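You operate a simulated robot arm through the tools that you are given. There is no shell and no other tool. Be economical: measure what you need, move in short steps, check, and stop when the job is done.

You run a simulated two-armed robot. Do the job below in one go: nothing can be reset, and whatever is moved stays where it is left.

## Task
Pick up the silver jug with one hand, pass it to the other hand and put it on the top of the pail stand. Set down upright: silver jug.

The check looks at the end state, three seconds after you hand in, the way a careful person would. Anything else that was tipped, shoved, dropped, spilled or broken makes it a failure.

## Robot
Two 7-joint arms with two-finger grippers on one trunk, on a base that drives. Base frame: it is fixed to the floor where the robot stands at the start and does not move with it; the origin is under the middle of the robot, x ahead of it, y to its left, z up; the surface under the hand at the start is at about z = 0.85. Readings come in m, degrees, newtons and seconds.
The left shoulder is at the start at [0.084, 0.216, 1.12], the right one opposite. With the tool pointing down near the work surface each hand reaches from about 0.32 to 0.82 m from the robot's upright axis, wherever it stands, measured 20 degrees to its own side. Places, roughly: silver jug (16x12x13 cm) [0.5, 0.2, 0.9]; top of the pail stand [1.4, -3.9, 0.3]. Payload 3.18 kg a hand.
The TCP of each hand is the grasp point between the finger pads, 0.03 m short of the fingertips. In the tool frame z runs along the fingers and y along their closing line. The gripper opens to 0.144 m. The gripper's body begins 0.103 m behind the TCP.
Orientation is that of the tool frame in the base frame, as a unit quaternion [w, x, y, z]. With the fingers straight down and closing along the base's y, the tool's x points along the base's -x, its y along +y and its z along -z.

## Interface
- The arms move only by the tool jog_arm. It takes "left_motion", "right_motion" or both (then of equal length, played together; a hand with none holds still); each is a list of rows, each a list of 7 numbers: the shift along the tool's x, y, z in cm, then the turn, a rotation vector about the tool's x, y, z in degrees, then the gripper command, from -1 (shut) to 1 (fully open), values between in proportion. In form: [[x, y, z, rx, ry, rz, fingers], ...]. A call has 1 to 8 rows; each row shifts and turns the commanded pose from where the row before left it, along the tool's axes as they then stand. A row lasts 0.2 s, in which the tool goes at most 0.05 m and 8.6 degrees; a call with a longer step from one row to the next is refused whole, and so is a gripper value outside its range. A pose out of reach is approached as far as the arm can. The call stops where the force on the tool passes 40 N (or 10 N more than at its start, if that is more) or the arm is blocked; 0.2 s more then pass. Each finger halts on what it meets, pressing with about 32 N; the grip force reading is that of the motor and also rises with nothing between the fingers. The clock runs only during rows and for 0.2 s after the last one: add rows that do not move to give the fingers time. It gives the time, the measured TCP pose, the force on the tool (base axes), the opening and the grip force at its end, in the units of the frame above (readings bear some noise), with the torque about the TCP (base axes, N m) and any sound that the robot's microphone picked up.
- Cameras (640 x 400 px; columns grow to the right, rows downward): "scene" is now at [0.1692, 0.0464, 1.3165]; the picture's right is [0.49, -0.87, 0.00], its down [-0.45, -0.25, -0.86] and it looks along [0.75, 0.42, -0.51] (base axes); focal length 271 px, centre (320, 200). "left" rides on the left gripper at [0.076, -0.016, -0.143] in its tool frame; the picture's right is [0.21, 0.98, 0.00], its down [-0.84, 0.18, -0.51] and it looks along [-0.50, 0.11, 0.86] (tool axes); focal length 218 px, centre (320, 200). "right" rides on the right gripper at [0.076, 0.016, -0.143] in its tool frame; the picture's right is [-0.21, 0.98, 0.00], its down [-0.84, -0.18, -0.51] and it looks along [-0.50, -0.11, 0.86] (tool axes); focal length 218 px, centre (320, 200). There is no depth. A picture from a camera that has moved, and an enlarged one, comes with that camera's place and axes in the base frame and with its lens.
- grab_frame(camera): a new picture of that camera. No time passes.
- raise_lower(by): slides the trunk up (or, below 0, down) by that many m; the arms and the scene camera ride with it, the base frame stays. It gives what a move gives, with no picture.
- base_move(legs): drives the robot by 1 to 6 legs, each [ahead, left, turn to the left] in m, m and degrees, along the robot's own axes; the way and the turn of a leg run together, so that a leg with both is an arc; at most 1.5 m and 180 degrees a leg. The arms and the cameras ride along, it lands a little off, and it stops where it bumps. It gives what a move gives.
- head_to(pan, tilt): turns the head with the scene camera to pan (to the left, within 80 degrees either way) and tilt (down, from -29 to 69), counted from straight ahead of the robot. It gives what a move gives.
- zoom(camera, box): a new picture of the part [left, top, right, bottom] of that camera's present view, enlarged. No time passes.
- close_job(): hands the job in; it is judged then, once.

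Go step by step. Nothing tells you exact positions but the pictures and the camera data: compare them with the known pose of the tool, close in by small moves and look again before you grip or let go. The budget is 120 turns and 100 pictures, counting those below and the enlarged ones. Unless the task says otherwise, let go and move clear before handing in, and close with one line.

The tools are called after ">>>" by a JSON object that holds its "name" and its "arguments". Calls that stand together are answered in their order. jog_arm: Moves the arms, as the interface text tells. Its arguments: {"type":"object","properties":{"left_motion":{"type":"array"},"right_motion":{"type":"array"}},"required":[]} The other tools are called the same way: raise_lower (by) slides the trunk up or down; base_move (legs) drives the base; head_to (pan, tilt) turns the head that bears the scene camera; grab_frame (camera) takes a picture; zoom (camera, box) takes an enlarged picture of a part of a camera's view; close_job () hands the job in.

At the start:

```text
time_s: 0.0
left_eef_pos: [0.3716, 0.3264, 1.1756]
left_tool_rot: [0.0, -0.002, 1.0, -0.001]
left_ft_force: [0.3, -1.0, -0.3]
left_moment: [0.02, 0.01, 0.0]
left_finger_gap: 0.1437
left_grasp_force: 0.1
right_eef_pos: [0.4186, -0.0015, 1.1024]
right_tool_rot: [0.0, 0.0, 1.0, 0.0]
right_ft_force: [-0.1, 0.6, -0.4]
right_moment: [-0.01, 0.02, 0.01]
right_finger_gap: 0.1441
right_grasp_force: 0.2
trunk travel left (down, up): [-0.203, 0.166]
robot x, y, heading: [0.0014, 0.0001, 0.1]
head pan, tilt: [29.0, 30.7]
```

scene: 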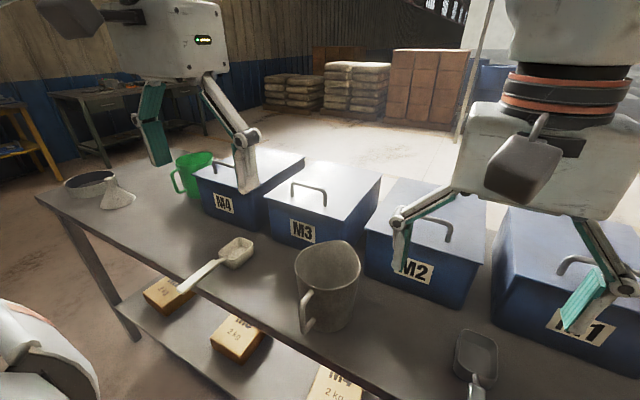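
right: 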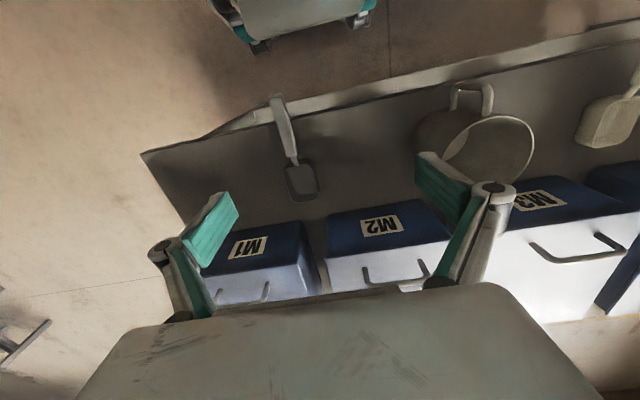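
left: 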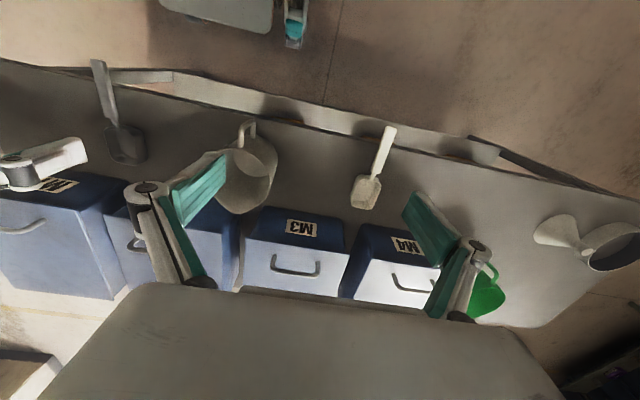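

I see the silver jug on the table with its handle toward the robot. I'll look at it more closely before choosing a grasp.

>>> {"name": "zoom", "arguments": {"camera": "scene", "box": [240, 210, 420, 360]}}

>>> {"name": "zoom", "arguments": {"camera": "left", "box": [180, 90, 340, 230]}}

>>> {"name": "zoom", "arguments": {"camera": "right", "box": [380, 60, 580, 220]}}

```text
2.67 times, centred on (330, 285) of scene
camera zoom: at [0.1692, 0.0464, 1.3165], right [0.49, -0.87, 0.0], down [-0.45, -0.25, -0.86], along [0.75, 0.42, -0.51], focal length 723 px, centre (293, -27)
```

zoom: 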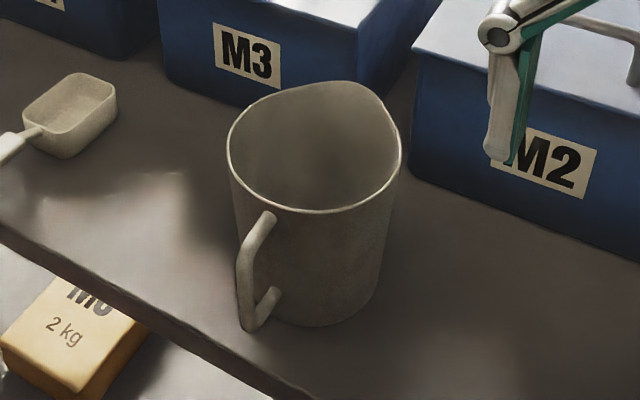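

```text
2.86 times, centred on (260, 160) of left
camera zoom: at [0.2963, 0.3093, 1.3189], right [-0.21, 0.98, 0.0], down [0.84, 0.18, 0.51], along [0.5, 0.11, -0.86], focal length 624 px, centre (491, 314)
```

zoom: 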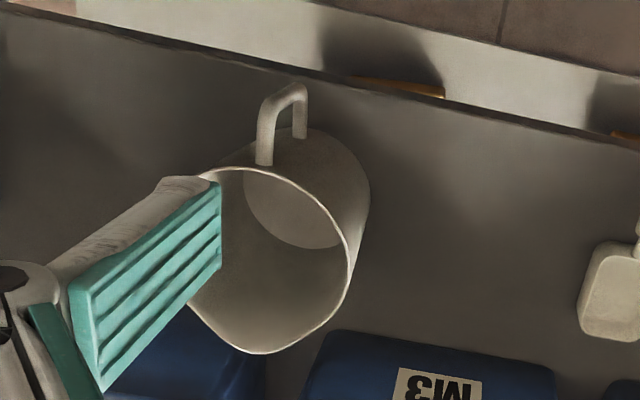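

```text
2.50 times, centred on (480, 140) of right
camera zoom: at [0.3429, 0.0131, 1.2455], right [0.21, 0.98, 0.0], down [0.84, -0.18, 0.51], along [0.5, -0.11, -0.86], focal length 546 px, centre (-80, 350)
```

zoom: 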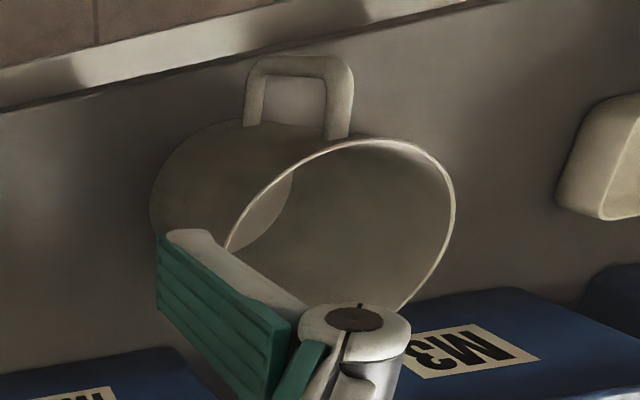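

The jug is empty and thin-walled. I take its rim centre to be near [0.478, 0.20, 0.98], with the handle toward −x. The plan is for the left hand to pinch the +y rim, tilted so its fingers point forward, and later for the right hand to pinch the opposite side. First the left hand goes to a pre-pose above the rim.

>>> {"name": "jog_arm", "arguments": {"left_motion": [[-2.7, -1.7, 2.0, 0, 0, 0, -0.1], [-2.7, -1.7, 2.0, 0, 0, 0, -0.1], [-2.6, -1.7, 2.0, 0, 0, 0, -0.1], [-2.6, -1.7, 2.0, 0, 0, 0, -0.1], [0, 0, 0, 0, -8, 0, -0.1], [0, 0, 0, 0, -8, 0, -0.1], [0, 0, 0, 0, -8, 0, -0.1], [0, 0, 0, 0, -8, 0, -0.1]]}}

>>> {"name": "grab_frame", "arguments": {"camera": "scene"}}

>>> {"name": "grab_frame", "arguments": {"camera": "left"}}

```text
time_s: 1.8
left_eef_pos: [0.4784, 0.2578, 1.0989]
left_tool_rot: [0.277, -0.002, 0.961, -0.001]
left_ft_force: [-0.8, -0.3, 0.3]
left_moment: [-0.01, 0.03, -0.02]
left_finger_gap: 0.0645
left_grasp_force: 0.0
right_eef_pos: [0.4188, -0.0026, 1.1029]
right_tool_rot: [0.0, 0.0, 1.0, -0.001]
right_ft_force: [-0.3, 0.5, 0.5]
right_moment: [0.01, -0.01, 0.01]
right_finger_gap: 0.144
right_grasp_force: 0.1
trunk travel left (down, up): [-0.203, 0.166]
robot x, y, heading: [-0.0006, -0.0023, 0.0]
head pan, tilt: [29.0, 30.7]
```

```text
93 pictures are left
camera scene: at [0.1691, 0.0466, 1.3165], right [0.49, -0.87, 0.0], down [-0.45, -0.25, -0.86], along [0.75, 0.42, -0.51], focal length 271 px, centre (320, 200)
```

scene: 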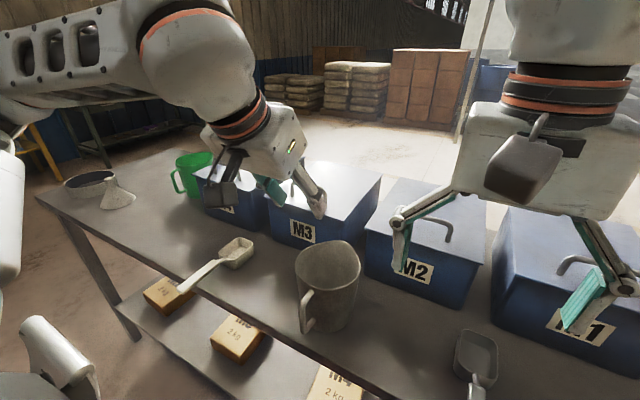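

```text
92 pictures are left
camera left: at [0.3381, 0.2411, 1.1773], right [-0.18, 0.98, -0.11], down [0.44, 0.18, 0.88], along [0.88, 0.11, -0.47], focal length 218 px, centre (320, 200)
```

left: 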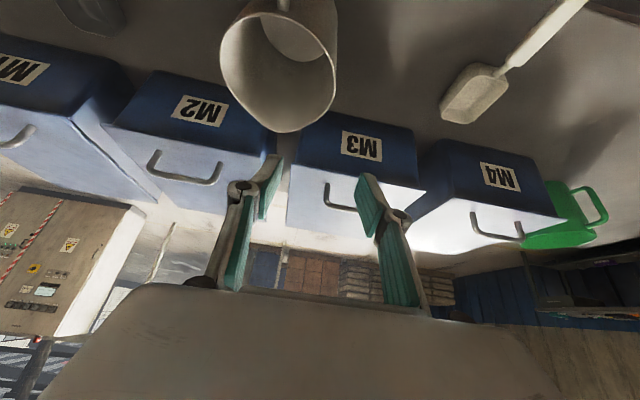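

The left hand is level over the +y wall, which I estimate at y≈0.257 from two views. I'll go down until the fingertips are just above the rim and look.

>>> {"name": "jog_arm", "arguments": {"left_motion": [[1.5, 0, 2.4, 0, 0, 0, -0.1], [1.5, 0, 2.4, 0, 0, 0, -0.1], [1.5, 0, 2.4, 0, 0, 0, -0.1], [0, 0, 0, 0, 0, 0, -0.1]]}}

>>> {"name": "zoom", "arguments": {"camera": "scene", "box": [200, 150, 440, 350]}}

>>> {"name": "grab_frame", "arguments": {"camera": "left"}}

>>> {"name": "zoom", "arguments": {"camera": "right", "box": [380, 60, 640, 222]}}

```text
time_s: 2.8
left_eef_pos: [0.4797, 0.2591, 1.0127]
left_tool_rot: [0.277, -0.002, 0.961, -0.001]
left_ft_force: [-0.1, 0.3, 0.0]
left_moment: [-0.01, 0.0, 0.03]
left_finger_gap: 0.0647
left_grasp_force: 0.1
right_eef_pos: [0.4192, -0.0018, 1.1031]
right_tool_rot: [0.0, 0.0, 1.0, 0.001]
right_ft_force: [-0.7, 0.5, -0.8]
right_moment: [0.02, -0.01, 0.02]
right_finger_gap: 0.1441
right_grasp_force: 0.1
trunk travel left (down, up): [-0.203, 0.166]
robot x, y, heading: [0.0001, 0.0053, -0.0]
head pan, tilt: [29.0, 30.7]
```

```text
2.00 times, centred on (320, 250) of scene
camera zoom: at [0.1689, 0.0462, 1.3166], right [0.49, -0.87, 0.0], down [-0.45, -0.25, -0.86], along [0.75, 0.42, -0.51], focal length 542 px, centre (320, 100)
```

zoom: 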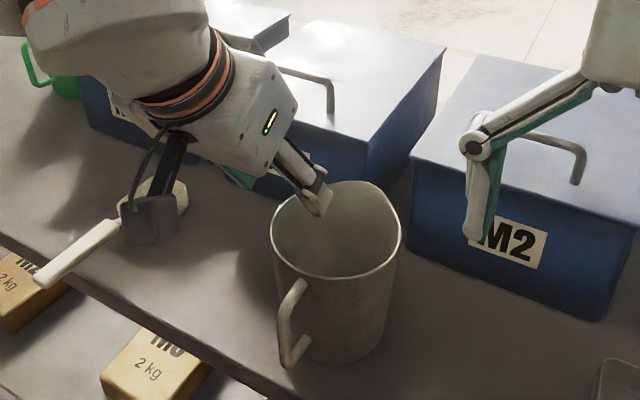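

```text
90 pictures are left
camera left: at [0.3396, 0.242, 1.0924], right [-0.18, 0.98, -0.11], down [0.44, 0.18, 0.88], along [0.88, 0.11, -0.47], focal length 218 px, centre (320, 200)
```

left: 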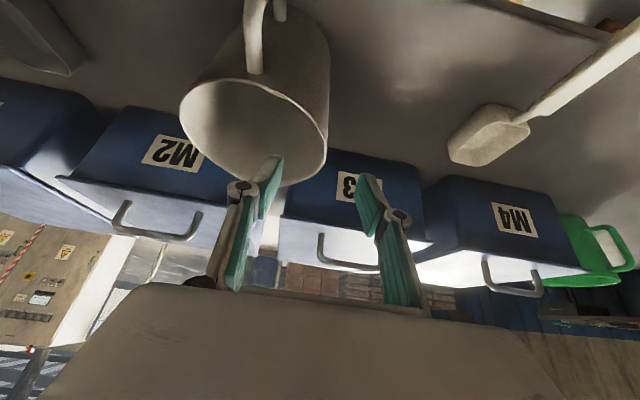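

```text
2.46 times, centred on (510, 141) of right
camera zoom: at [0.3426, 0.0129, 1.2458], right [0.21, 0.98, 0.0], down [0.84, -0.18, 0.51], along [0.5, -0.11, -0.86], focal length 537 px, centre (-148, 345)
```

zoom: 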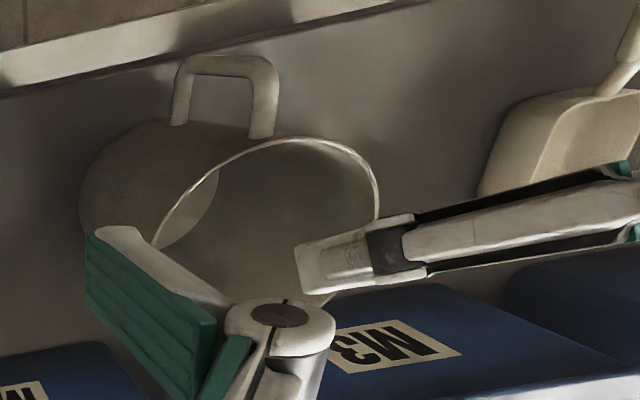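

The fingers straddle the +y rim, with the wall at y≈0.259 and the rim at z≈0.978. I'll go down 5.5 cm and close.

>>> {"name": "jog_arm", "arguments": {"left_motion": [[1.0, 0, 1.55, 0, 0, 0, -0.1], [1.0, 0, 1.55, 0, 0, 0, -0.1], [0.9, 0, 1.55, 0, 0, 0, -0.1], [0, 0, 0, 0, 0, 0, -0.1]]}}

>>> {"name": "zoom", "arguments": {"camera": "scene", "box": [200, 150, 440, 350]}}

>>> {"name": "grab_frame", "arguments": {"camera": "left"}}

```text
time_s: 3.8
left_eef_pos: [0.4877, 0.2581, 0.959]
left_tool_rot: [0.274, -0.001, 0.962, 0.0]
left_ft_force: [-0.4, 0.6, -0.6]
left_moment: [0.03, 0.0, -0.01]
left_finger_gap: 0.0646
left_grasp_force: 0.0
left hand out of reach, approached as far as the arm can: row 2, 3
right_eef_pos: [0.4179, -0.0028, 1.1032]
right_tool_rot: [0.001, -0.001, 1.0, 0.001]
right_ft_force: [1.0, 0.6, 0.5]
right_moment: [0.02, -0.03, -0.01]
right_finger_gap: 0.1438
right_grasp_force: 0.1
trunk travel left (down, up): [-0.203, 0.166]
robot x, y, heading: [0.0021, 0.0017, 0.2]
head pan, tilt: [29.0, 30.7]
```

```text
2.00 times, centred on (320, 250) of scene
camera zoom: at [0.169, 0.0463, 1.3166], right [0.49, -0.87, 0.0], down [-0.45, -0.25, -0.86], along [0.75, 0.42, -0.51], focal length 542 px, centre (320, 100)
```

zoom: 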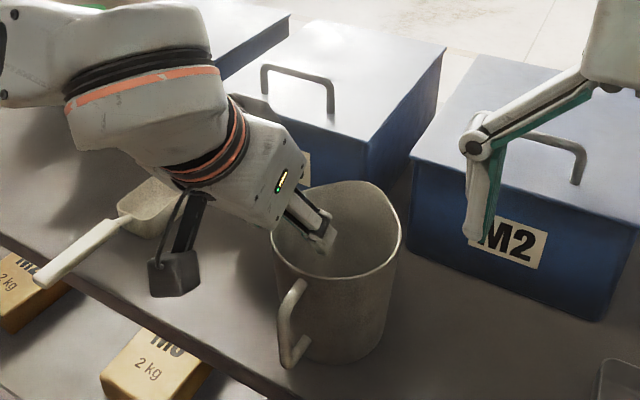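

```text
87 pictures are left
camera left: at [0.3477, 0.2411, 1.0397], right [-0.18, 0.98, -0.11], down [0.45, 0.18, 0.88], along [0.88, 0.11, -0.47], focal length 218 px, centre (320, 200)
```

left: 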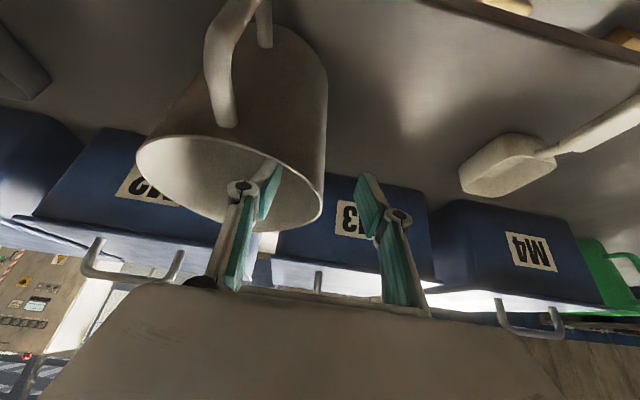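

The fingers are around the wall, one inside and one outside, about 2 cm below the rim. Now I close.

>>> {"name": "jog_arm", "arguments": {"left_motion": [[0, 0, 0, 0, 0, 0, -0.6], [0, 0, 0, 0, 0, 0, -1], [0, 0, 0, 0, 0, 0, -1], [0, 0, 0, 0, 0, 0, -1]]}}

>>> {"name": "zoom", "arguments": {"camera": "scene", "box": [200, 150, 440, 350]}}

```text
time_s: 4.8
left_eef_pos: [0.4884, 0.2564, 0.9591]
left_tool_rot: [0.275, -0.001, 0.961, -0.002]
left_ft_force: [-0.4, -2.0, 4.0]
left_moment: [-0.65, 0.01, -0.09]
left_finger_gap: 0.0115
left_grasp_force: 31.7
right_eef_pos: [0.4187, -0.0024, 1.1025]
right_tool_rot: [-0.001, 0.0, 1.0, 0.0]
right_ft_force: [0.6, -0.1, 0.1]
right_moment: [0.01, 0.0, -0.02]
right_finger_gap: 0.1438
right_grasp_force: 0.0
trunk travel left (down, up): [-0.203, 0.166]
robot x, y, heading: [-0.0041, -0.0001, 0.2]
head pan, tilt: [29.0, 30.7]
```

```text
2.00 times, centred on (320, 250) of scene
camera zoom: at [0.1689, 0.0462, 1.3166], right [0.49, -0.87, 0.0], down [-0.45, -0.25, -0.86], along [0.75, 0.42, -0.51], focal length 542 px, centre (320, 100)
```

zoom: 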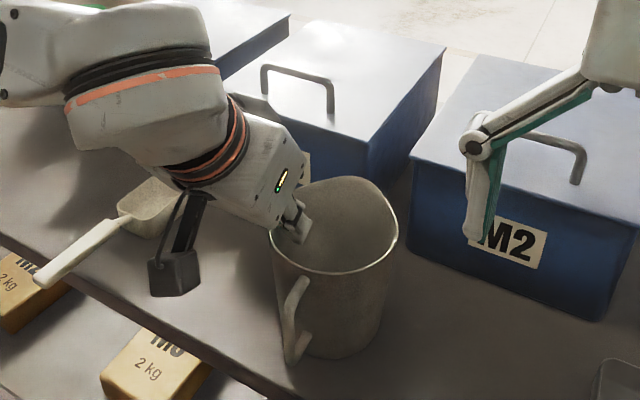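

It's gripped (gap 11.5 mm, 32 N). I'll lift with the trunk, which leaves the arm posture unchanged.

>>> {"name": "raise_lower", "arguments": {"by": 0.06}}

>>> {"name": "grab_frame", "arguments": {"camera": "scene"}}

>>> {"name": "grab_frame", "arguments": {"camera": "right"}}

```text
time_s: 5.8
left_eef_pos: [0.4879, 0.2576, 1.0176]
left_tool_rot: [0.274, -0.002, 0.962, 0.0]
left_ft_force: [-0.1, 0.8, -2.5]
left_moment: [0.07, 0.01, 0.0]
left_finger_gap: 0.011
left_grasp_force: 31.4
right_eef_pos: [0.4197, -0.0016, 1.161]
right_tool_rot: [-0.001, 0.0, 1.0, 0.0]
right_ft_force: [-0.4, -0.9, 1.2]
right_moment: [-0.03, 0.01, 0.01]
right_finger_gap: 0.1441
right_grasp_force: 0.0
trunk travel left (down, up): [-0.263, 0.106]
robot x, y, heading: [0.0056, -0.0021, 0.3]
head pan, tilt: [29.0, 30.7]
```

```text
85 pictures are left
camera scene: at [0.1327, 0.0466, 1.3785], right [0.49, -0.87, 0.0], down [-0.45, -0.25, -0.86], along [0.75, 0.42, -0.51], focal length 271 px, centre (320, 200)
```

scene: 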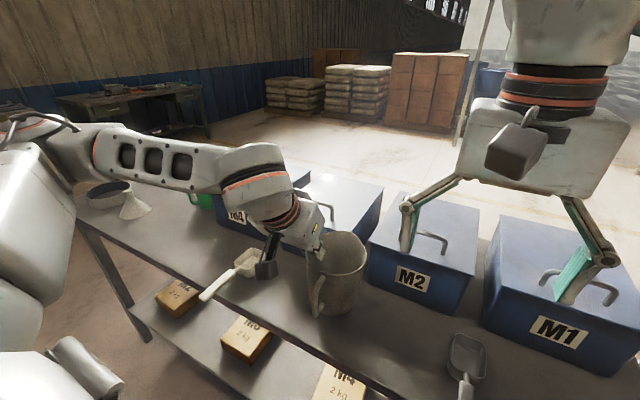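

```text
84 pictures are left
camera right: at [0.3441, 0.0133, 1.3046], right [0.21, 0.98, 0.0], down [0.84, -0.18, 0.51], along [0.49, -0.11, -0.86], focal length 218 px, centre (320, 200)
```

right: 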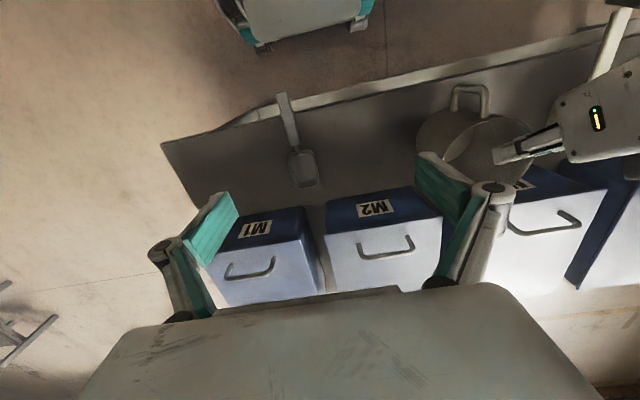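

The jug is held clear of the table and weighs little. I'll zoom in on its attitude and measure the rim for the right-hand grasp.

>>> {"name": "zoom", "arguments": {"camera": "scene", "box": [230, 180, 430, 330]}}

>>> {"name": "zoom", "arguments": {"camera": "right", "box": [390, 60, 570, 200]}}

>>> {"name": "grab_frame", "arguments": {"camera": "left"}}

```text
2.67 times, centred on (330, 255) of scene
camera zoom: at [0.1327, 0.0466, 1.3785], right [0.49, -0.87, 0.0], down [-0.45, -0.25, -0.86], along [0.75, 0.42, -0.51], focal length 723 px, centre (293, 53)
```

zoom: 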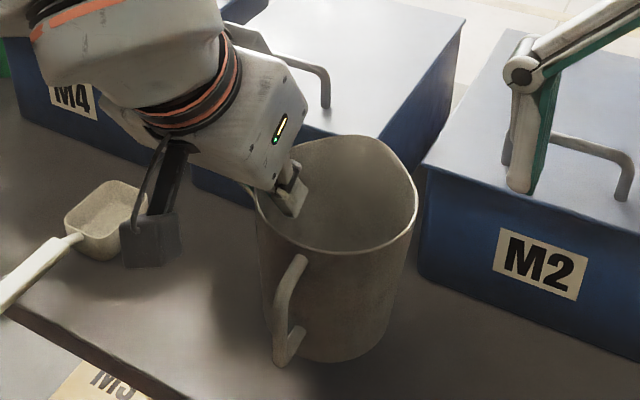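

```text
2.86 times, centred on (480, 130) of right
camera zoom: at [0.3441, 0.0133, 1.3046], right [0.21, 0.98, 0.0], down [0.84, -0.18, 0.51], along [0.49, -0.11, -0.86], focal length 624 px, centre (-137, 400)
```

zoom: 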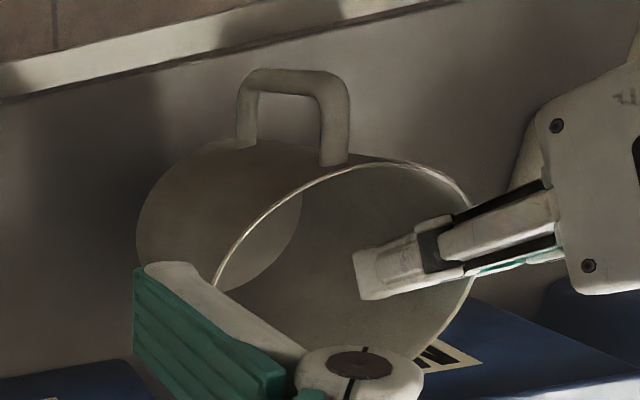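

```text
81 pictures are left
camera left: at [0.3482, 0.2399, 1.0985], right [-0.18, 0.98, -0.11], down [0.45, 0.18, 0.88], along [0.88, 0.11, -0.47], focal length 218 px, centre (320, 200)
```

left: 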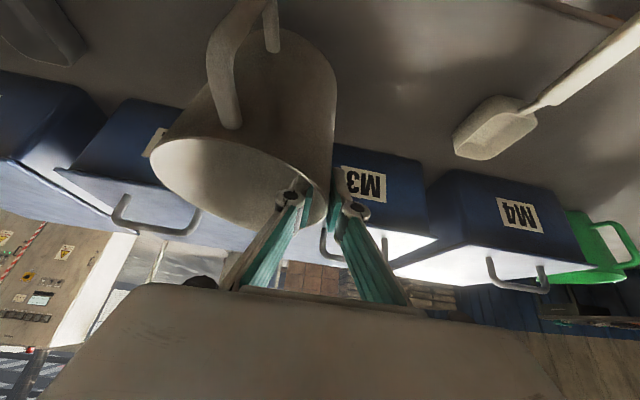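

The rim is near z≈1.037, the centre near [0.479, 0.203], and the jug hangs upright. I'll bring the right hand alongside with 30° yaw, aiming for the rim at azimuth −60°, and stop short to check.

>>> {"name": "jog_arm", "arguments": {"right_motion": [[-2.87, 2.0, 0, 0, 0, 0, -0.1], [-2.87, 2.0, 0, 0, 0, 0, -0.1], [-2.87, 2.0, 0, 0, 0, 0, -0.1], [0, 0, 0, 0, 0, -7.5, -0.1], [0, 0, 0, 0, 0, -7.5, -0.1], [0, 0, 0, 0, 0, -7.5, -0.1], [0, 0, 0, 0, 0, -7.5, -0.1]]}}

>>> {"name": "grab_frame", "arguments": {"camera": "right"}}

>>> {"name": "grab_frame", "arguments": {"camera": "scene"}}

```text
time_s: 7.4
left_eef_pos: [0.4874, 0.2571, 1.0186]
left_tool_rot: [0.275, -0.002, 0.962, -0.001]
left_ft_force: [-0.8, 0.6, -1.8]
left_moment: [0.13, 0.01, 0.03]
left_finger_gap: 0.0109
left_grasp_force: 31.8
right_eef_pos: [0.5052, 0.0573, 1.1629]
right_tool_rot: [0.0, -0.195, 0.981, 0.001]
right_ft_force: [0.5, -0.3, -0.6]
right_moment: [-0.01, 0.0, -0.01]
right_finger_gap: 0.0644
right_grasp_force: 0.1
right hand out of reach, approached as far as the arm can: row 7
trunk travel left (down, up): [-0.263, 0.106]
robot x, y, heading: [0.0026, 0.0017, 0.1]
head pan, tilt: [29.0, 30.7]
```

```text
80 pictures are left
camera right: at [0.4285, 0.0428, 1.3061], right [-0.18, 0.98, 0.0], down [0.85, 0.16, 0.51], along [0.5, 0.09, -0.86], focal length 218 px, centre (320, 200)
```

right: 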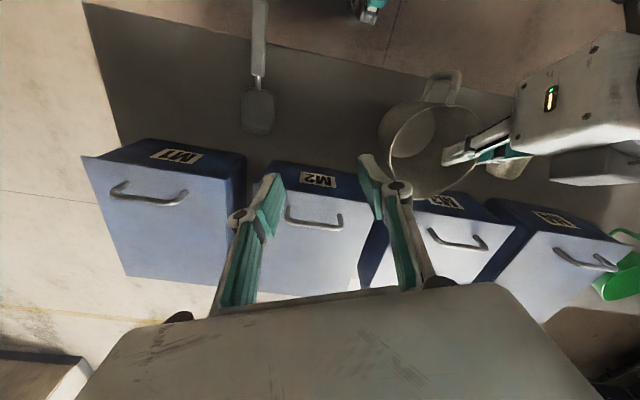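

```text
79 pictures are left
camera scene: at [0.1319, 0.0467, 1.3787], right [0.49, -0.87, 0.0], down [-0.45, -0.25, -0.86], along [0.75, 0.42, -0.51], focal length 271 px, centre (320, 200)
```

scene: 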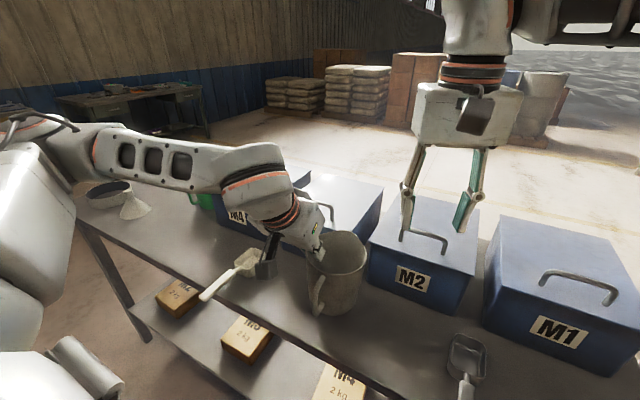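

Yaw stopped at 22.5°, which is fine for azimuth −67°. I'll zoom in to locate the rim from the right camera.

>>> {"name": "zoom", "arguments": {"camera": "right", "box": [350, 60, 510, 220]}}

```text
2.50 times, centred on (430, 140) of right
camera zoom: at [0.4285, 0.0428, 1.3061], right [-0.18, 0.98, 0.0], down [0.85, 0.16, 0.51], along [0.5, 0.09, -0.86], focal length 546 px, centre (45, 350)
```

zoom: 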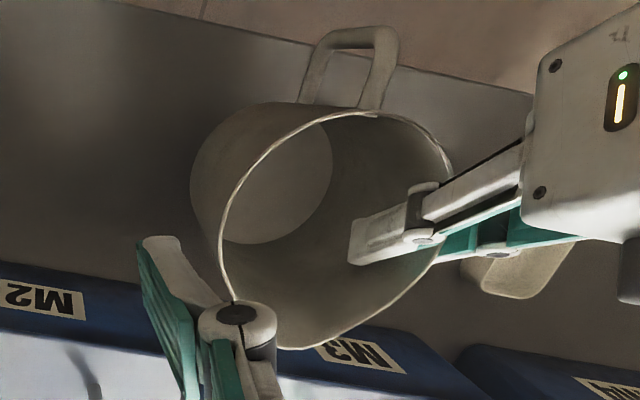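

From the right camera the rim centre is about [0.487, 0.203] and the −y wall is at y≈0.149. I'll advance halfway and read back the pose.

>>> {"name": "jog_arm", "arguments": {"right_motion": [[-0.92, 2.2, 0, 0, 0, 0, -0.1], [-0.92, 2.2, 0, 0, 0, 0, -0.1], [0, 0, 0, 0, 0, 0, -0.1]]}}

```text
time_s: 8.2
left_eef_pos: [0.4879, 0.2565, 1.0189]
left_tool_rot: [0.275, -0.001, 0.961, -0.001]
left_ft_force: [-0.9, 0.0, -3.1]
left_moment: [0.07, -0.03, -0.01]
left_finger_gap: 0.0107
left_grasp_force: 31.4
right_eef_pos: [0.509, 0.1007, 1.1684]
right_tool_rot: [0.001, -0.188, 0.982, 0.009]
right_ft_force: [0.0, -1.2, -0.1]
right_moment: [0.0, -0.02, -0.01]
right_finger_gap: 0.0648
right_grasp_force: 0.2
trunk travel left (down, up): [-0.263, 0.106]
robot x, y, heading: [-0.0013, 0.0002, -0.1]
head pan, tilt: [29.0, 30.7]
```

The position follows well. I'll continue over the −y rim and lower until the fingertips are about 3 cm above it.

>>> {"name": "jog_arm", "arguments": {"right_motion": [[-0.85, 2.45, 0, 0, 0, 0, -0.1], [-0.85, 2.45, 0, 0, 0, 0, -0.1], [0, 0, 3.0, 0, 0, 0, -0.1], [0, 0, 3.0, 0, 0, 0, -0.1], [0, 0, 0, 0, 0, 0, -0.1]]}}

>>> {"name": "grab_frame", "arguments": {"camera": "right"}}

>>> {"name": "grab_frame", "arguments": {"camera": "scene"}}

>>> {"name": "grab_frame", "arguments": {"camera": "left"}}

```text
time_s: 9.4
left_eef_pos: [0.4868, 0.2564, 1.0194]
left_tool_rot: [0.275, -0.001, 0.961, -0.001]
left_ft_force: [-0.3, 0.2, -1.5]
left_moment: [0.12, -0.02, -0.01]
left_finger_gap: 0.0108
left_grasp_force: 32.0
right_eef_pos: [0.5032, 0.1073, 1.1024]
right_tool_rot: [0.001, -0.196, 0.981, -0.001]
right_ft_force: [-0.4, 0.4, -0.2]
right_moment: [0.01, 0.02, 0.01]
right_finger_gap: 0.0648
right_grasp_force: 0.1
right hand out of reach, approached as far as the arm can: row 1, 2
trunk travel left (down, up): [-0.263, 0.106]
robot x, y, heading: [-0.0021, -0.0017, -0.2]
head pan, tilt: [29.0, 30.7]
```

```text
77 pictures are left
camera right: at [0.4265, 0.0924, 1.2451], right [-0.18, 0.98, 0.0], down [0.85, 0.16, 0.51], along [0.5, 0.09, -0.86], focal length 218 px, centre (320, 200)
```

right: 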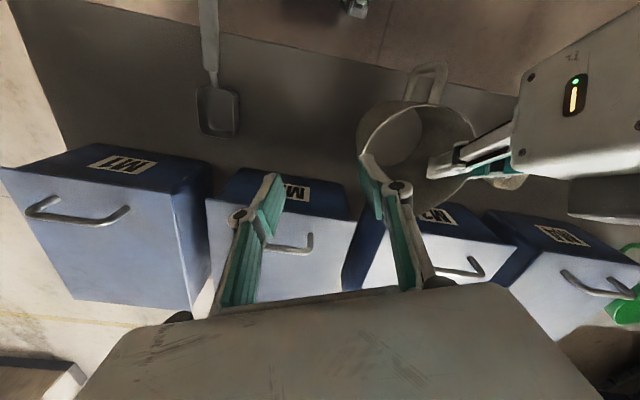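

```text
76 pictures are left
camera scene: at [0.1315, 0.0463, 1.3789], right [0.49, -0.87, 0.0], down [-0.45, -0.25, -0.86], along [0.75, 0.42, -0.51], focal length 271 px, centre (320, 200)
```

scene: 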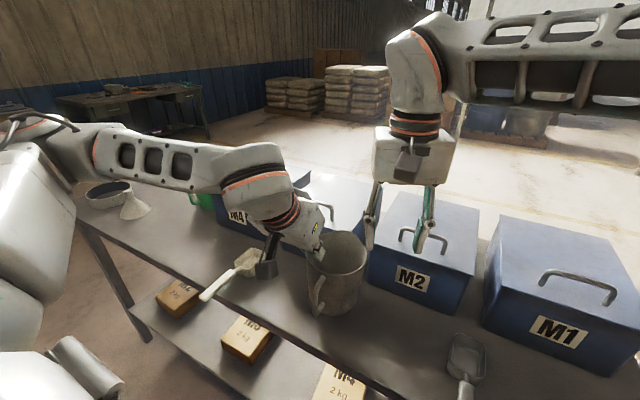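

```text
75 pictures are left
camera left: at [0.3473, 0.2396, 1.0994], right [-0.18, 0.98, -0.11], down [0.44, 0.18, 0.88], along [0.88, 0.11, -0.47], focal length 218 px, centre (320, 200)
```

left: 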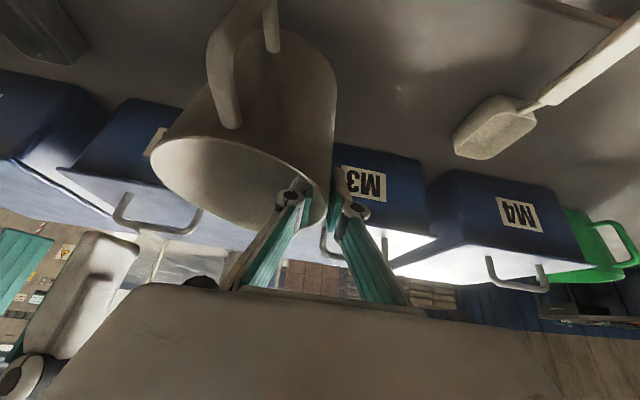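

The right wrist is at its limit crossing that far left, so I'll bring the jug to the right instead. The right hand backs off first, then the left hand carries the jug about 10 cm toward −y.

>>> {"name": "jog_arm", "arguments": {"right_motion": [[0.7, -1.7, -1.0, 0, 0, 0, -0.1], [0.7, -1.7, -1.0, 0, 0, 0, -0.1], [0.7, -1.7, 0, 0, 0, 0, -0.1], [0, 0, 0, 0, 0, 0, -0.1]]}}

```text
time_s: 10.4
left_eef_pos: [0.4879, 0.2576, 1.0189]
left_tool_rot: [0.275, -0.002, 0.961, -0.001]
left_ft_force: [-0.2, 0.4, -2.2]
left_moment: [0.11, -0.02, 0.0]
left_finger_gap: 0.0109
left_grasp_force: 31.9
right_eef_pos: [0.504, 0.052, 1.1226]
right_tool_rot: [0.0, -0.195, 0.981, 0.0]
right_ft_force: [0.3, -0.4, 0.6]
right_moment: [-0.05, 0.04, -0.03]
right_finger_gap: 0.0647
right_grasp_force: 0.1
trunk travel left (down, up): [-0.263, 0.106]
robot x, y, heading: [-0.0016, 0.0013, 0.4]
head pan, tilt: [29.0, 30.7]
```

The right hand is at y=0.052 as commanded. Now the left hand carries the jug toward −y in small steps.

>>> {"name": "jog_arm", "arguments": {"left_motion": [[0, -1.7, 0, 0, 0, 0, -1], [0, -1.7, 0, 0, 0, 0, -1], [0, -1.7, 0, 0, 0, 0, -1], [0, -1.7, 0, 0, 0, 0, -1], [0, -1.7, 0, 0, 0, 0, -1], [0, 0, 0, 0, 0, 0, -1]]}}

>>> {"name": "grab_frame", "arguments": {"camera": "right"}}

>>> {"name": "grab_frame", "arguments": {"camera": "scene"}}

```text
time_s: 11.8
left_eef_pos: [0.4868, 0.1722, 1.018]
left_tool_rot: [0.276, -0.002, 0.961, -0.001]
left_ft_force: [0.4, -0.8, -2.0]
left_moment: [0.08, -0.01, -0.03]
left_finger_gap: 0.0108
left_grasp_force: 32.1
right_eef_pos: [0.5044, 0.0524, 1.1238]
right_tool_rot: [0.0, -0.195, 0.981, -0.001]
right_ft_force: [-0.5, -0.5, -0.5]
right_moment: [-0.02, -0.03, 0.03]
right_finger_gap: 0.0649
right_grasp_force: 0.1
trunk travel left (down, up): [-0.263, 0.106]
robot x, y, heading: [-0.0006, -0.0016, -0.0]
head pan, tilt: [29.0, 30.7]
```

```text
74 pictures are left
camera right: at [0.4281, 0.037, 1.2667], right [-0.18, 0.98, 0.0], down [0.85, 0.16, 0.51], along [0.5, 0.09, -0.86], focal length 218 px, centre (320, 200)
```

right: 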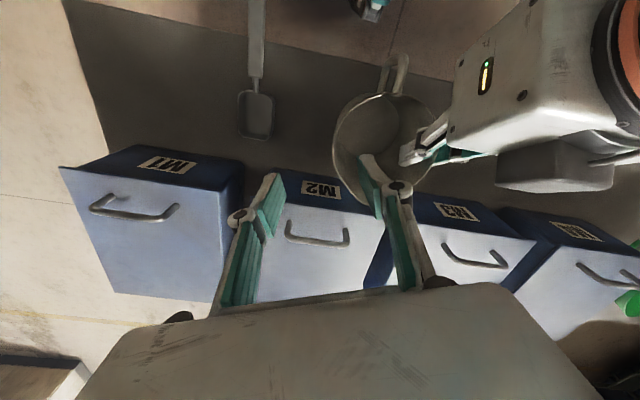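

```text
73 pictures are left
camera scene: at [0.1317, 0.0469, 1.3787], right [0.49, -0.87, 0.0], down [-0.45, -0.25, -0.86], along [0.75, 0.42, -0.51], focal length 271 px, centre (320, 200)
```

scene: 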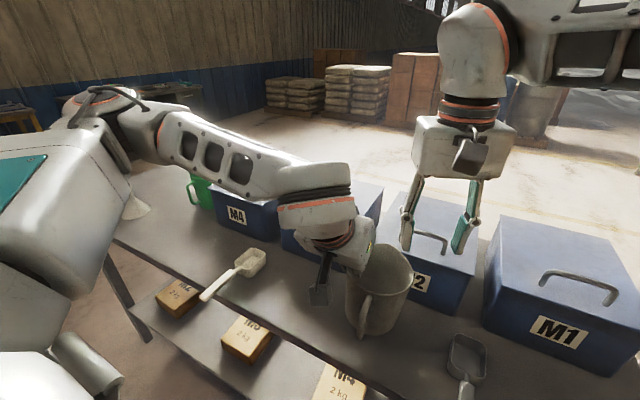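

The jug now sits beside the right hand. I'll measure the rim relative to the right fingers.

>>> {"name": "zoom", "arguments": {"camera": "right", "box": [300, 40, 480, 220]}}

>>> {"name": "zoom", "arguments": {"camera": "scene", "box": [290, 100, 530, 340]}}

```text
2.22 times, centred on (390, 130) of right
camera zoom: at [0.4281, 0.037, 1.2667], right [-0.18, 0.98, 0.0], down [0.85, 0.16, 0.51], along [0.5, 0.09, -0.86], focal length 485 px, centre (164, 356)
```

zoom: 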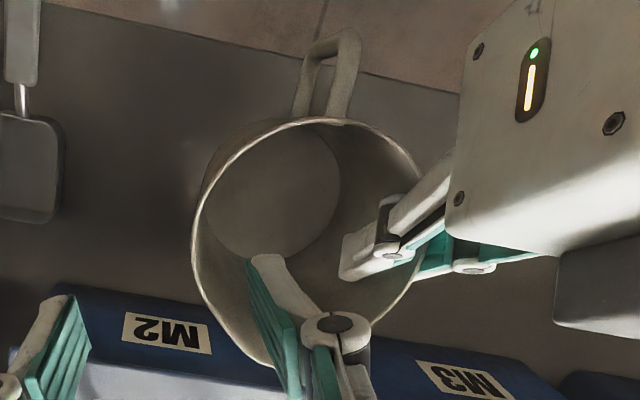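

```text
1.67 times, centred on (410, 220) of scene
camera zoom: at [0.1317, 0.0469, 1.3787], right [0.49, -0.87, 0.0], down [-0.45, -0.25, -0.86], along [0.75, 0.42, -0.51], focal length 452 px, centre (170, 167)
```

zoom: 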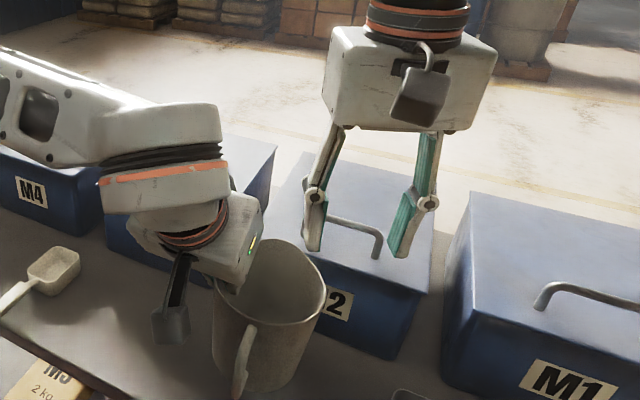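

The gripper bodies look about 7 cm thick, so a vertical right hand would hit the left hand at this tilt. I'll set the jug back down, back the base off, and regrasp with the left hand tilted more. First the right hand moves clear.

>>> {"name": "jog_arm", "arguments": {"right_motion": [[0, 0, -3, 0, 0, 0, -0.1], [0, 0, -3, 0, 0, 0, -0.1], [1.2, -4.0, 0, 0, 0, 0, -0.1], [1.2, -4.0, 0, 0, 0, 0, -0.1], [1.2, -4.0, 0, 0, 0, 0, -0.1]]}}

>>> {"name": "raise_lower", "arguments": {"by": -0.058}}

>>> {"name": "zoom", "arguments": {"camera": "scene", "box": [290, 160, 510, 360]}}

```text
time_s: 13.0
left_eef_pos: [0.4887, 0.1714, 1.0188]
left_tool_rot: [0.276, -0.001, 0.961, 0.0]
left_ft_force: [0.6, -0.4, -2.2]
left_moment: [0.13, -0.01, 0.04]
left_finger_gap: 0.0108
left_grasp_force: 31.6
right_eef_pos: [0.5102, 0.0069, 1.1836]
right_tool_rot: [0.004, -0.191, 0.982, 0.003]
right_ft_force: [0.4, -0.3, -0.6]
right_moment: [0.01, 0.0, -0.01]
right_finger_gap: 0.0649
right_grasp_force: 0.0
right hand out of reach, approached as far as the arm can: row 3, 4, 5
trunk travel left (down, up): [-0.263, 0.106]
robot x, y, heading: [-0.0055, -0.0016, 0.1]
head pan, tilt: [29.0, 30.7]
```

```text
time_s: 14.0
left_eef_pos: [0.4871, 0.1718, 0.9622]
left_tool_rot: [0.276, -0.001, 0.961, 0.0]
left_ft_force: [1.6, -1.2, 2.3]
left_moment: [-0.32, -0.11, 0.1]
left_finger_gap: 0.0108
left_grasp_force: 31.9
right_eef_pos: [0.5097, 0.0084, 1.1285]
right_tool_rot: [0.001, -0.195, 0.981, 0.0]
right_ft_force: [-0.4, 0.1, -0.2]
right_moment: [0.04, -0.01, -0.02]
right_finger_gap: 0.0648
right_grasp_force: 0.2
trunk travel left (down, up): [-0.205, 0.164]
robot x, y, heading: [0.0006, 0.0011, -0.1]
head pan, tilt: [29.0, 30.7]
```

```text
2.00 times, centred on (400, 260) of scene
camera zoom: at [0.1668, 0.0462, 1.3188], right [0.49, -0.87, 0.0], down [-0.45, -0.25, -0.86], along [0.75, 0.42, -0.51], focal length 542 px, centre (160, 80)
```

zoom: 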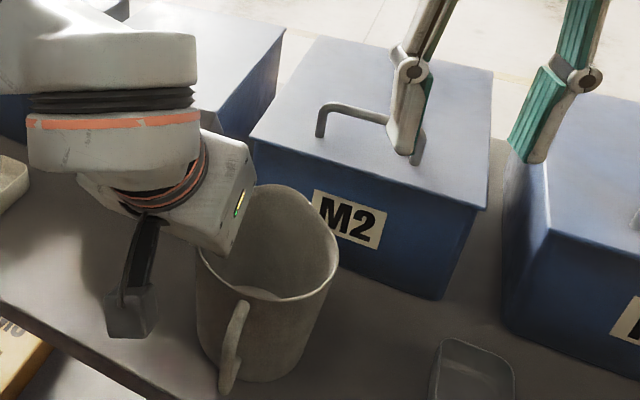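

The jug rests on the table. I'll open gently and retract straight up.

>>> {"name": "jog_arm", "arguments": {"left_motion": [[0, 0, 0, 0, 0, 0, -0.6], [0, 0, 0, 0, 0, 0, -0.15], [0, 0, 0, 0, 0, 0, -0.15], [-1.0, 0, -1.6, 0, 0, 0, -0.15], [-1.5, 0, -2.4, 0, 0, 0, -0.15], [-1.5, 0, -2.4, 0, 0, 0, -0.15], [-1.5, 0, -2.4, 0, 0, 0, -0.15]]}}

>>> {"name": "grab_frame", "arguments": {"camera": "scene"}}

```text
time_s: 15.6
left_eef_pos: [0.4882, 0.1731, 1.0645]
left_tool_rot: [0.275, -0.002, 0.961, -0.001]
left_ft_force: [-0.1, 0.7, 0.8]
left_moment: [0.0, 0.01, -0.01]
left_finger_gap: 0.0614
left_grasp_force: 0.0
right_eef_pos: [0.51, 0.0091, 1.1278]
right_tool_rot: [0.0, -0.194, 0.981, 0.0]
right_ft_force: [0.2, 0.2, 0.0]
right_moment: [-0.01, -0.02, -0.01]
right_finger_gap: 0.065
right_grasp_force: 0.1
trunk travel left (down, up): [-0.205, 0.164]
robot x, y, heading: [0.0013, -0.0017, 0.1]
head pan, tilt: [29.0, 30.7]
```

```text
69 pictures are left
camera scene: at [0.1671, 0.0463, 1.3187], right [0.49, -0.87, 0.0], down [-0.45, -0.25, -0.86], along [0.75, 0.42, -0.51], focal length 271 px, centre (320, 200)
```

scene: 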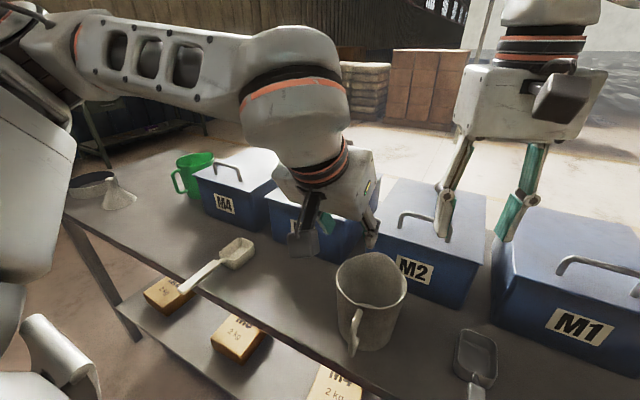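

The jug stands freely. I'll back the base 0.15 m so the left hand can come in flatter.

>>> {"name": "base_move", "arguments": {"legs": [[-0.15, 0, 0]]}}

>>> {"name": "jog_arm", "arguments": {"left_motion": [[0, 0, 0, 0, -7, 0, -0.15], [0, 0, 0, 0, -7, 0, -0.15], [0, 0, 0, 0, -7, 0, -0.15], [0, 0, 0, 0, -5, 0, -0.15]], "right_motion": [[0, 0, 0, 0, 0, 0, -0.1], [0, -2, 0, 0, 0, 0, -0.1], [0, -2, 0, 0, 0, 0, -0.1], [0, -2, 0, 0, 0, 0, -0.1]]}}

>>> {"name": "grab_frame", "arguments": {"camera": "scene"}}

>>> {"name": "grab_frame", "arguments": {"camera": "left"}}

```text
time_s: 16.9
left_eef_pos: [0.3388, 0.1723, 1.0653]
left_tool_rot: [0.276, -0.002, 0.961, 0.0]
left_ft_force: [-0.2, -0.1, -0.1]
left_moment: [-0.02, -0.02, 0.0]
left_finger_gap: 0.0612
left_grasp_force: 0.1
right_eef_pos: [0.3607, 0.0077, 1.1267]
right_tool_rot: [0.0, -0.194, 0.981, 0.0]
right_ft_force: [-0.1, 0.7, 0.3]
right_moment: [-0.02, -0.03, 0.0]
right_finger_gap: 0.0649
right_grasp_force: 0.1
trunk travel left (down, up): [-0.205, 0.164]
robot x, y, heading: [-0.1532, 0.0007, -0.3]
head pan, tilt: [29.0, 30.7]
```

```text
time_s: 17.9
left_eef_pos: [0.3712, 0.1518, 1.0789]
left_tool_rot: [0.485, -0.002, 0.874, -0.001]
left_ft_force: [0.0, -0.2, -0.2]
left_moment: [0.06, 0.02, 0.0]
left_finger_gap: 0.0611
left_grasp_force: 0.1
left hand out of reach, approached as far as the arm can: row 3, 4
right_eef_pos: [0.3765, -0.0295, 1.1271]
right_tool_rot: [0.002, -0.192, 0.981, 0.002]
right_ft_force: [-0.8, -0.2, 0.1]
right_moment: [-0.01, -0.01, 0.03]
right_finger_gap: 0.0645
right_grasp_force: 0.0
right hand out of reach, approached as far as the arm can: row 4
trunk travel left (down, up): [-0.205, 0.164]
robot x, y, heading: [-0.1502, -0.0003, -0.2]
head pan, tilt: [29.0, 30.7]
```

```text
68 pictures are left
camera scene: at [0.0178, 0.0466, 1.3187], right [0.48, -0.88, 0.0], down [-0.45, -0.25, -0.86], along [0.75, 0.42, -0.51], focal length 271 px, centre (320, 200)
```

scene: 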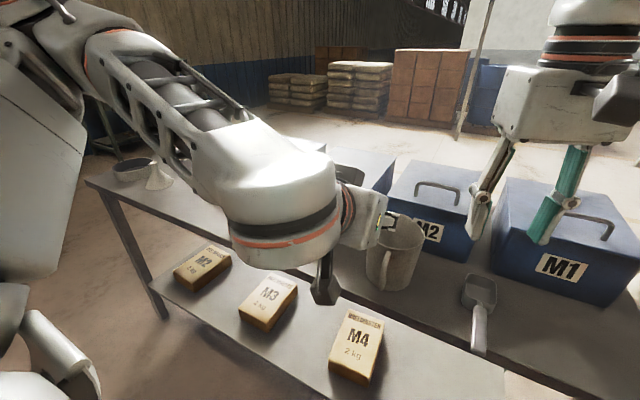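

```text
67 pictures are left
camera left: at [0.2098, 0.135, 1.0893], right [-0.11, 0.98, -0.18], down [0.02, 0.18, 0.98], along [0.99, 0.11, -0.04], focal length 218 px, centre (320, 200)
```

left: 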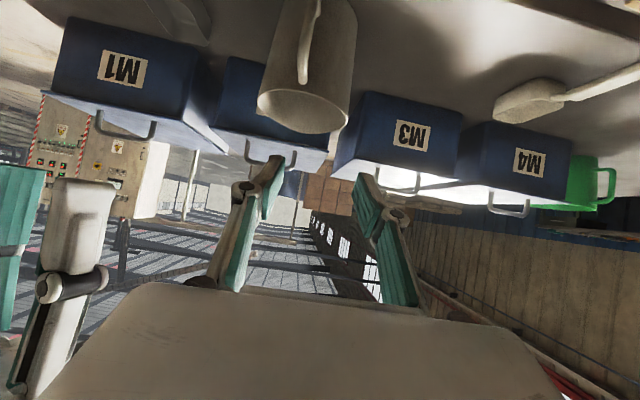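

The left tilt is now 58°. I'll advance to hover over the +y rim where it gripped before (y≈0.172).

>>> {"name": "jog_arm", "arguments": {"left_motion": [[-1.11, 0.5, 2.72, 0, 0, 0, -0.15], [-1.11, 0.5, 2.72, 0, 0, 0, -0.15], [-1.11, 0.5, 2.72, 0, 0, 0, -0.15], [-1.11, 0.5, 2.72, 0, 0, 0, -0.15], [0, 0, 0, 0, 0, 0, -0.15]]}}

>>> {"name": "grab_frame", "arguments": {"camera": "left"}}

>>> {"name": "zoom", "arguments": {"camera": "scene", "box": [280, 120, 500, 320]}}

```text
time_s: 19.1
left_eef_pos: [0.4851, 0.1726, 1.0576]
left_tool_rot: [0.485, -0.002, 0.874, 0.0]
left_ft_force: [-0.2, -0.1, 0.2]
left_moment: [-0.02, -0.03, -0.04]
left_finger_gap: 0.0611
left_grasp_force: 0.0
right_eef_pos: [0.3759, -0.0279, 1.1277]
right_tool_rot: [0.002, -0.192, 0.981, 0.001]
right_ft_force: [0.7, 0.5, 0.0]
right_moment: [0.0, -0.03, 0.01]
right_finger_gap: 0.0648
right_grasp_force: 0.1
trunk travel left (down, up): [-0.205, 0.164]
robot x, y, heading: [-0.1497, -0.0015, -0.4]
head pan, tilt: [29.0, 30.7]
```

```text
66 pictures are left
camera left: at [0.3245, 0.1551, 1.0687], right [-0.11, 0.98, -0.18], down [0.02, 0.18, 0.98], along [0.99, 0.11, -0.04], focal length 218 px, centre (320, 200)
```

left: 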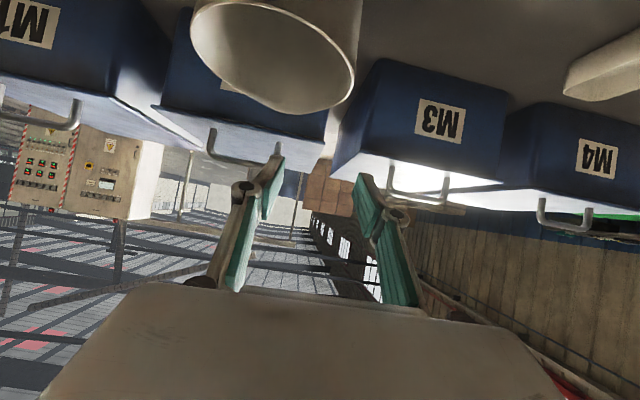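

```text
2.00 times, centred on (390, 220) of scene
camera zoom: at [0.0177, 0.0463, 1.3187], right [0.48, -0.88, 0.0], down [-0.45, -0.25, -0.86], along [0.75, 0.42, -0.51], focal length 542 px, centre (180, 160)
```

zoom: 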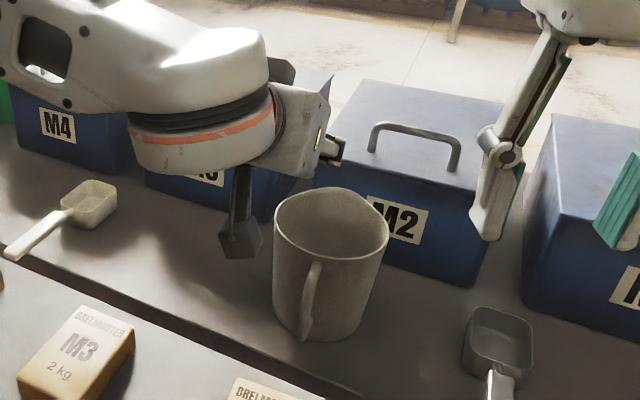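

At 58° the inner finger would lie too long a chord inside the jug, so I'll ease back to 48° and lower to rim height. The rim centre from here is about [0.478, 0.124], with the +y wall at y≈0.178.

>>> {"name": "jog_arm", "arguments": {"left_motion": [[0, 0, 0, 0, 5, 0, -0.15], [0, 0, 0, 0, 5, 0, -0.15], [2.3, 0.2, 1.8, 0, 0, 0, -0.15], [2.3, 0.2, 1.8, 0, 0, 0, -0.15], [0, 0, 0, 0, 0, 0, -0.15]]}}

>>> {"name": "grab_frame", "arguments": {"camera": "left"}}

>>> {"name": "zoom", "arguments": {"camera": "scene", "box": [280, 120, 500, 320]}}

```text
time_s: 20.4
left_eef_pos: [0.4819, 0.1766, 1.0003]
left_tool_rot: [0.407, -0.002, 0.913, 0.0]
left_ft_force: [0.4, 0.0, -0.7]
left_moment: [-0.02, 0.0, 0.02]
left_finger_gap: 0.0612
left_grasp_force: 0.1
right_eef_pos: [0.3756, -0.0298, 1.1268]
right_tool_rot: [0.001, -0.192, 0.981, 0.001]
right_ft_force: [0.4, -0.5, 0.1]
right_moment: [-0.01, -0.02, 0.02]
right_finger_gap: 0.0649
right_grasp_force: 0.1
trunk travel left (down, up): [-0.205, 0.164]
robot x, y, heading: [-0.1513, 0.0003, -0.0]
head pan, tilt: [29.0, 30.7]
```

```text
64 pictures are left
camera left: at [0.3257, 0.1594, 1.0371], right [-0.14, 0.98, -0.16], down [0.19, 0.18, 0.97], along [0.97, 0.11, -0.21], focal length 218 px, centre (320, 200)
```

left: 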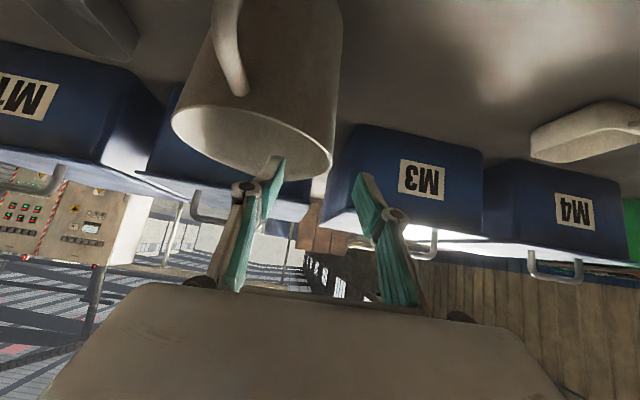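

```text
2.00 times, centred on (390, 220) of scene
camera zoom: at [0.0177, 0.0463, 1.3187], right [0.48, -0.88, 0.0], down [-0.45, -0.25, -0.86], along [0.75, 0.42, -0.51], focal length 542 px, centre (180, 160)
```

zoom: 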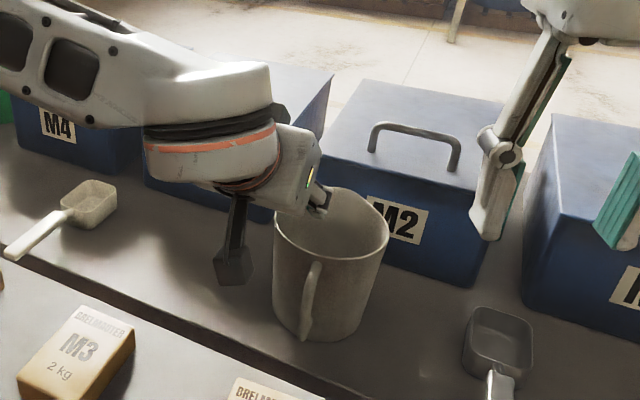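

The fingers straddle the rim well. I'll go down 3.4 cm and close.

>>> {"name": "jog_arm", "arguments": {"left_motion": [[1.35, 0.1, 1.03, 0, 0, 0, -0.15], [1.35, 0.1, 1.03, 0, 0, 0, -0.15], [0, 0, 0, 0, 0, 0, -0.15], [0, 0, 0, 0, 0, 0, -0.6], [0, 0, 0, 0, 0, 0, -1], [0, 0, 0, 0, 0, 0, -1], [0, 0, 0, 0, 0, 0, -1]]}}

>>> {"name": "grab_frame", "arguments": {"camera": "left"}}

>>> {"name": "zoom", "arguments": {"camera": "scene", "box": [280, 120, 500, 320]}}

```text
time_s: 21.9
left_eef_pos: [0.4801, 0.1757, 0.9671]
left_tool_rot: [0.407, -0.002, 0.913, 0.0]
left_ft_force: [0.4, -2.7, 3.5]
left_moment: [-0.41, 0.23, 0.08]
left_finger_gap: 0.0128
left_grasp_force: 32.3
right_eef_pos: [0.3755, -0.0299, 1.1278]
right_tool_rot: [0.002, -0.191, 0.982, 0.001]
right_ft_force: [0.1, 0.2, -0.4]
right_moment: [-0.01, 0.0, -0.01]
right_finger_gap: 0.0649
right_grasp_force: 0.1
trunk travel left (down, up): [-0.205, 0.164]
robot x, y, heading: [-0.1481, -0.0054, -0.1]
head pan, tilt: [29.0, 30.7]
```

```text
62 pictures are left
camera left: at [0.3232, 0.1602, 1.0045], right [-0.14, 0.98, -0.16], down [0.19, 0.18, 0.97], along [0.97, 0.11, -0.21], focal length 218 px, centre (320, 200)
```

left: 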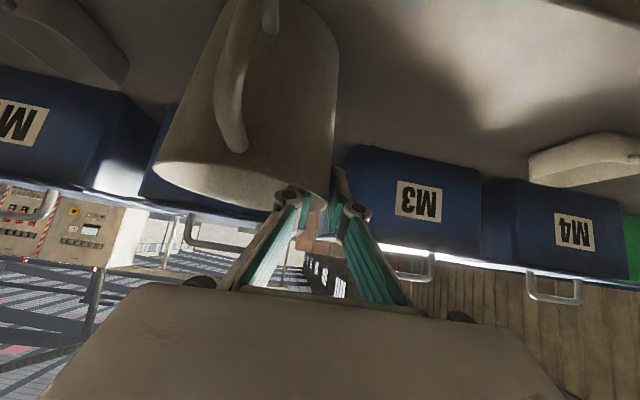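

```text
2.00 times, centred on (390, 220) of scene
camera zoom: at [0.0178, 0.046, 1.3187], right [0.48, -0.88, 0.0], down [-0.45, -0.25, -0.86], along [0.75, 0.42, -0.51], focal length 542 px, centre (180, 160)
```

zoom: 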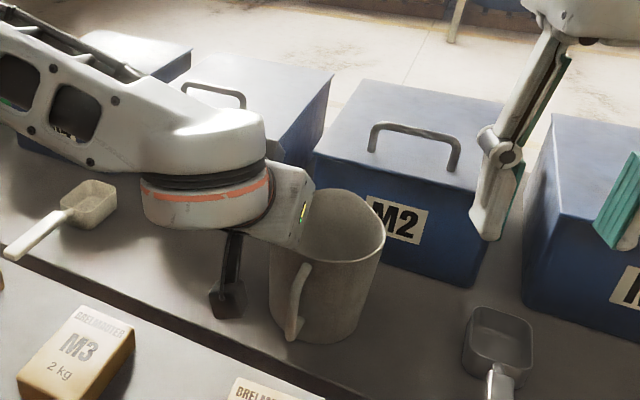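

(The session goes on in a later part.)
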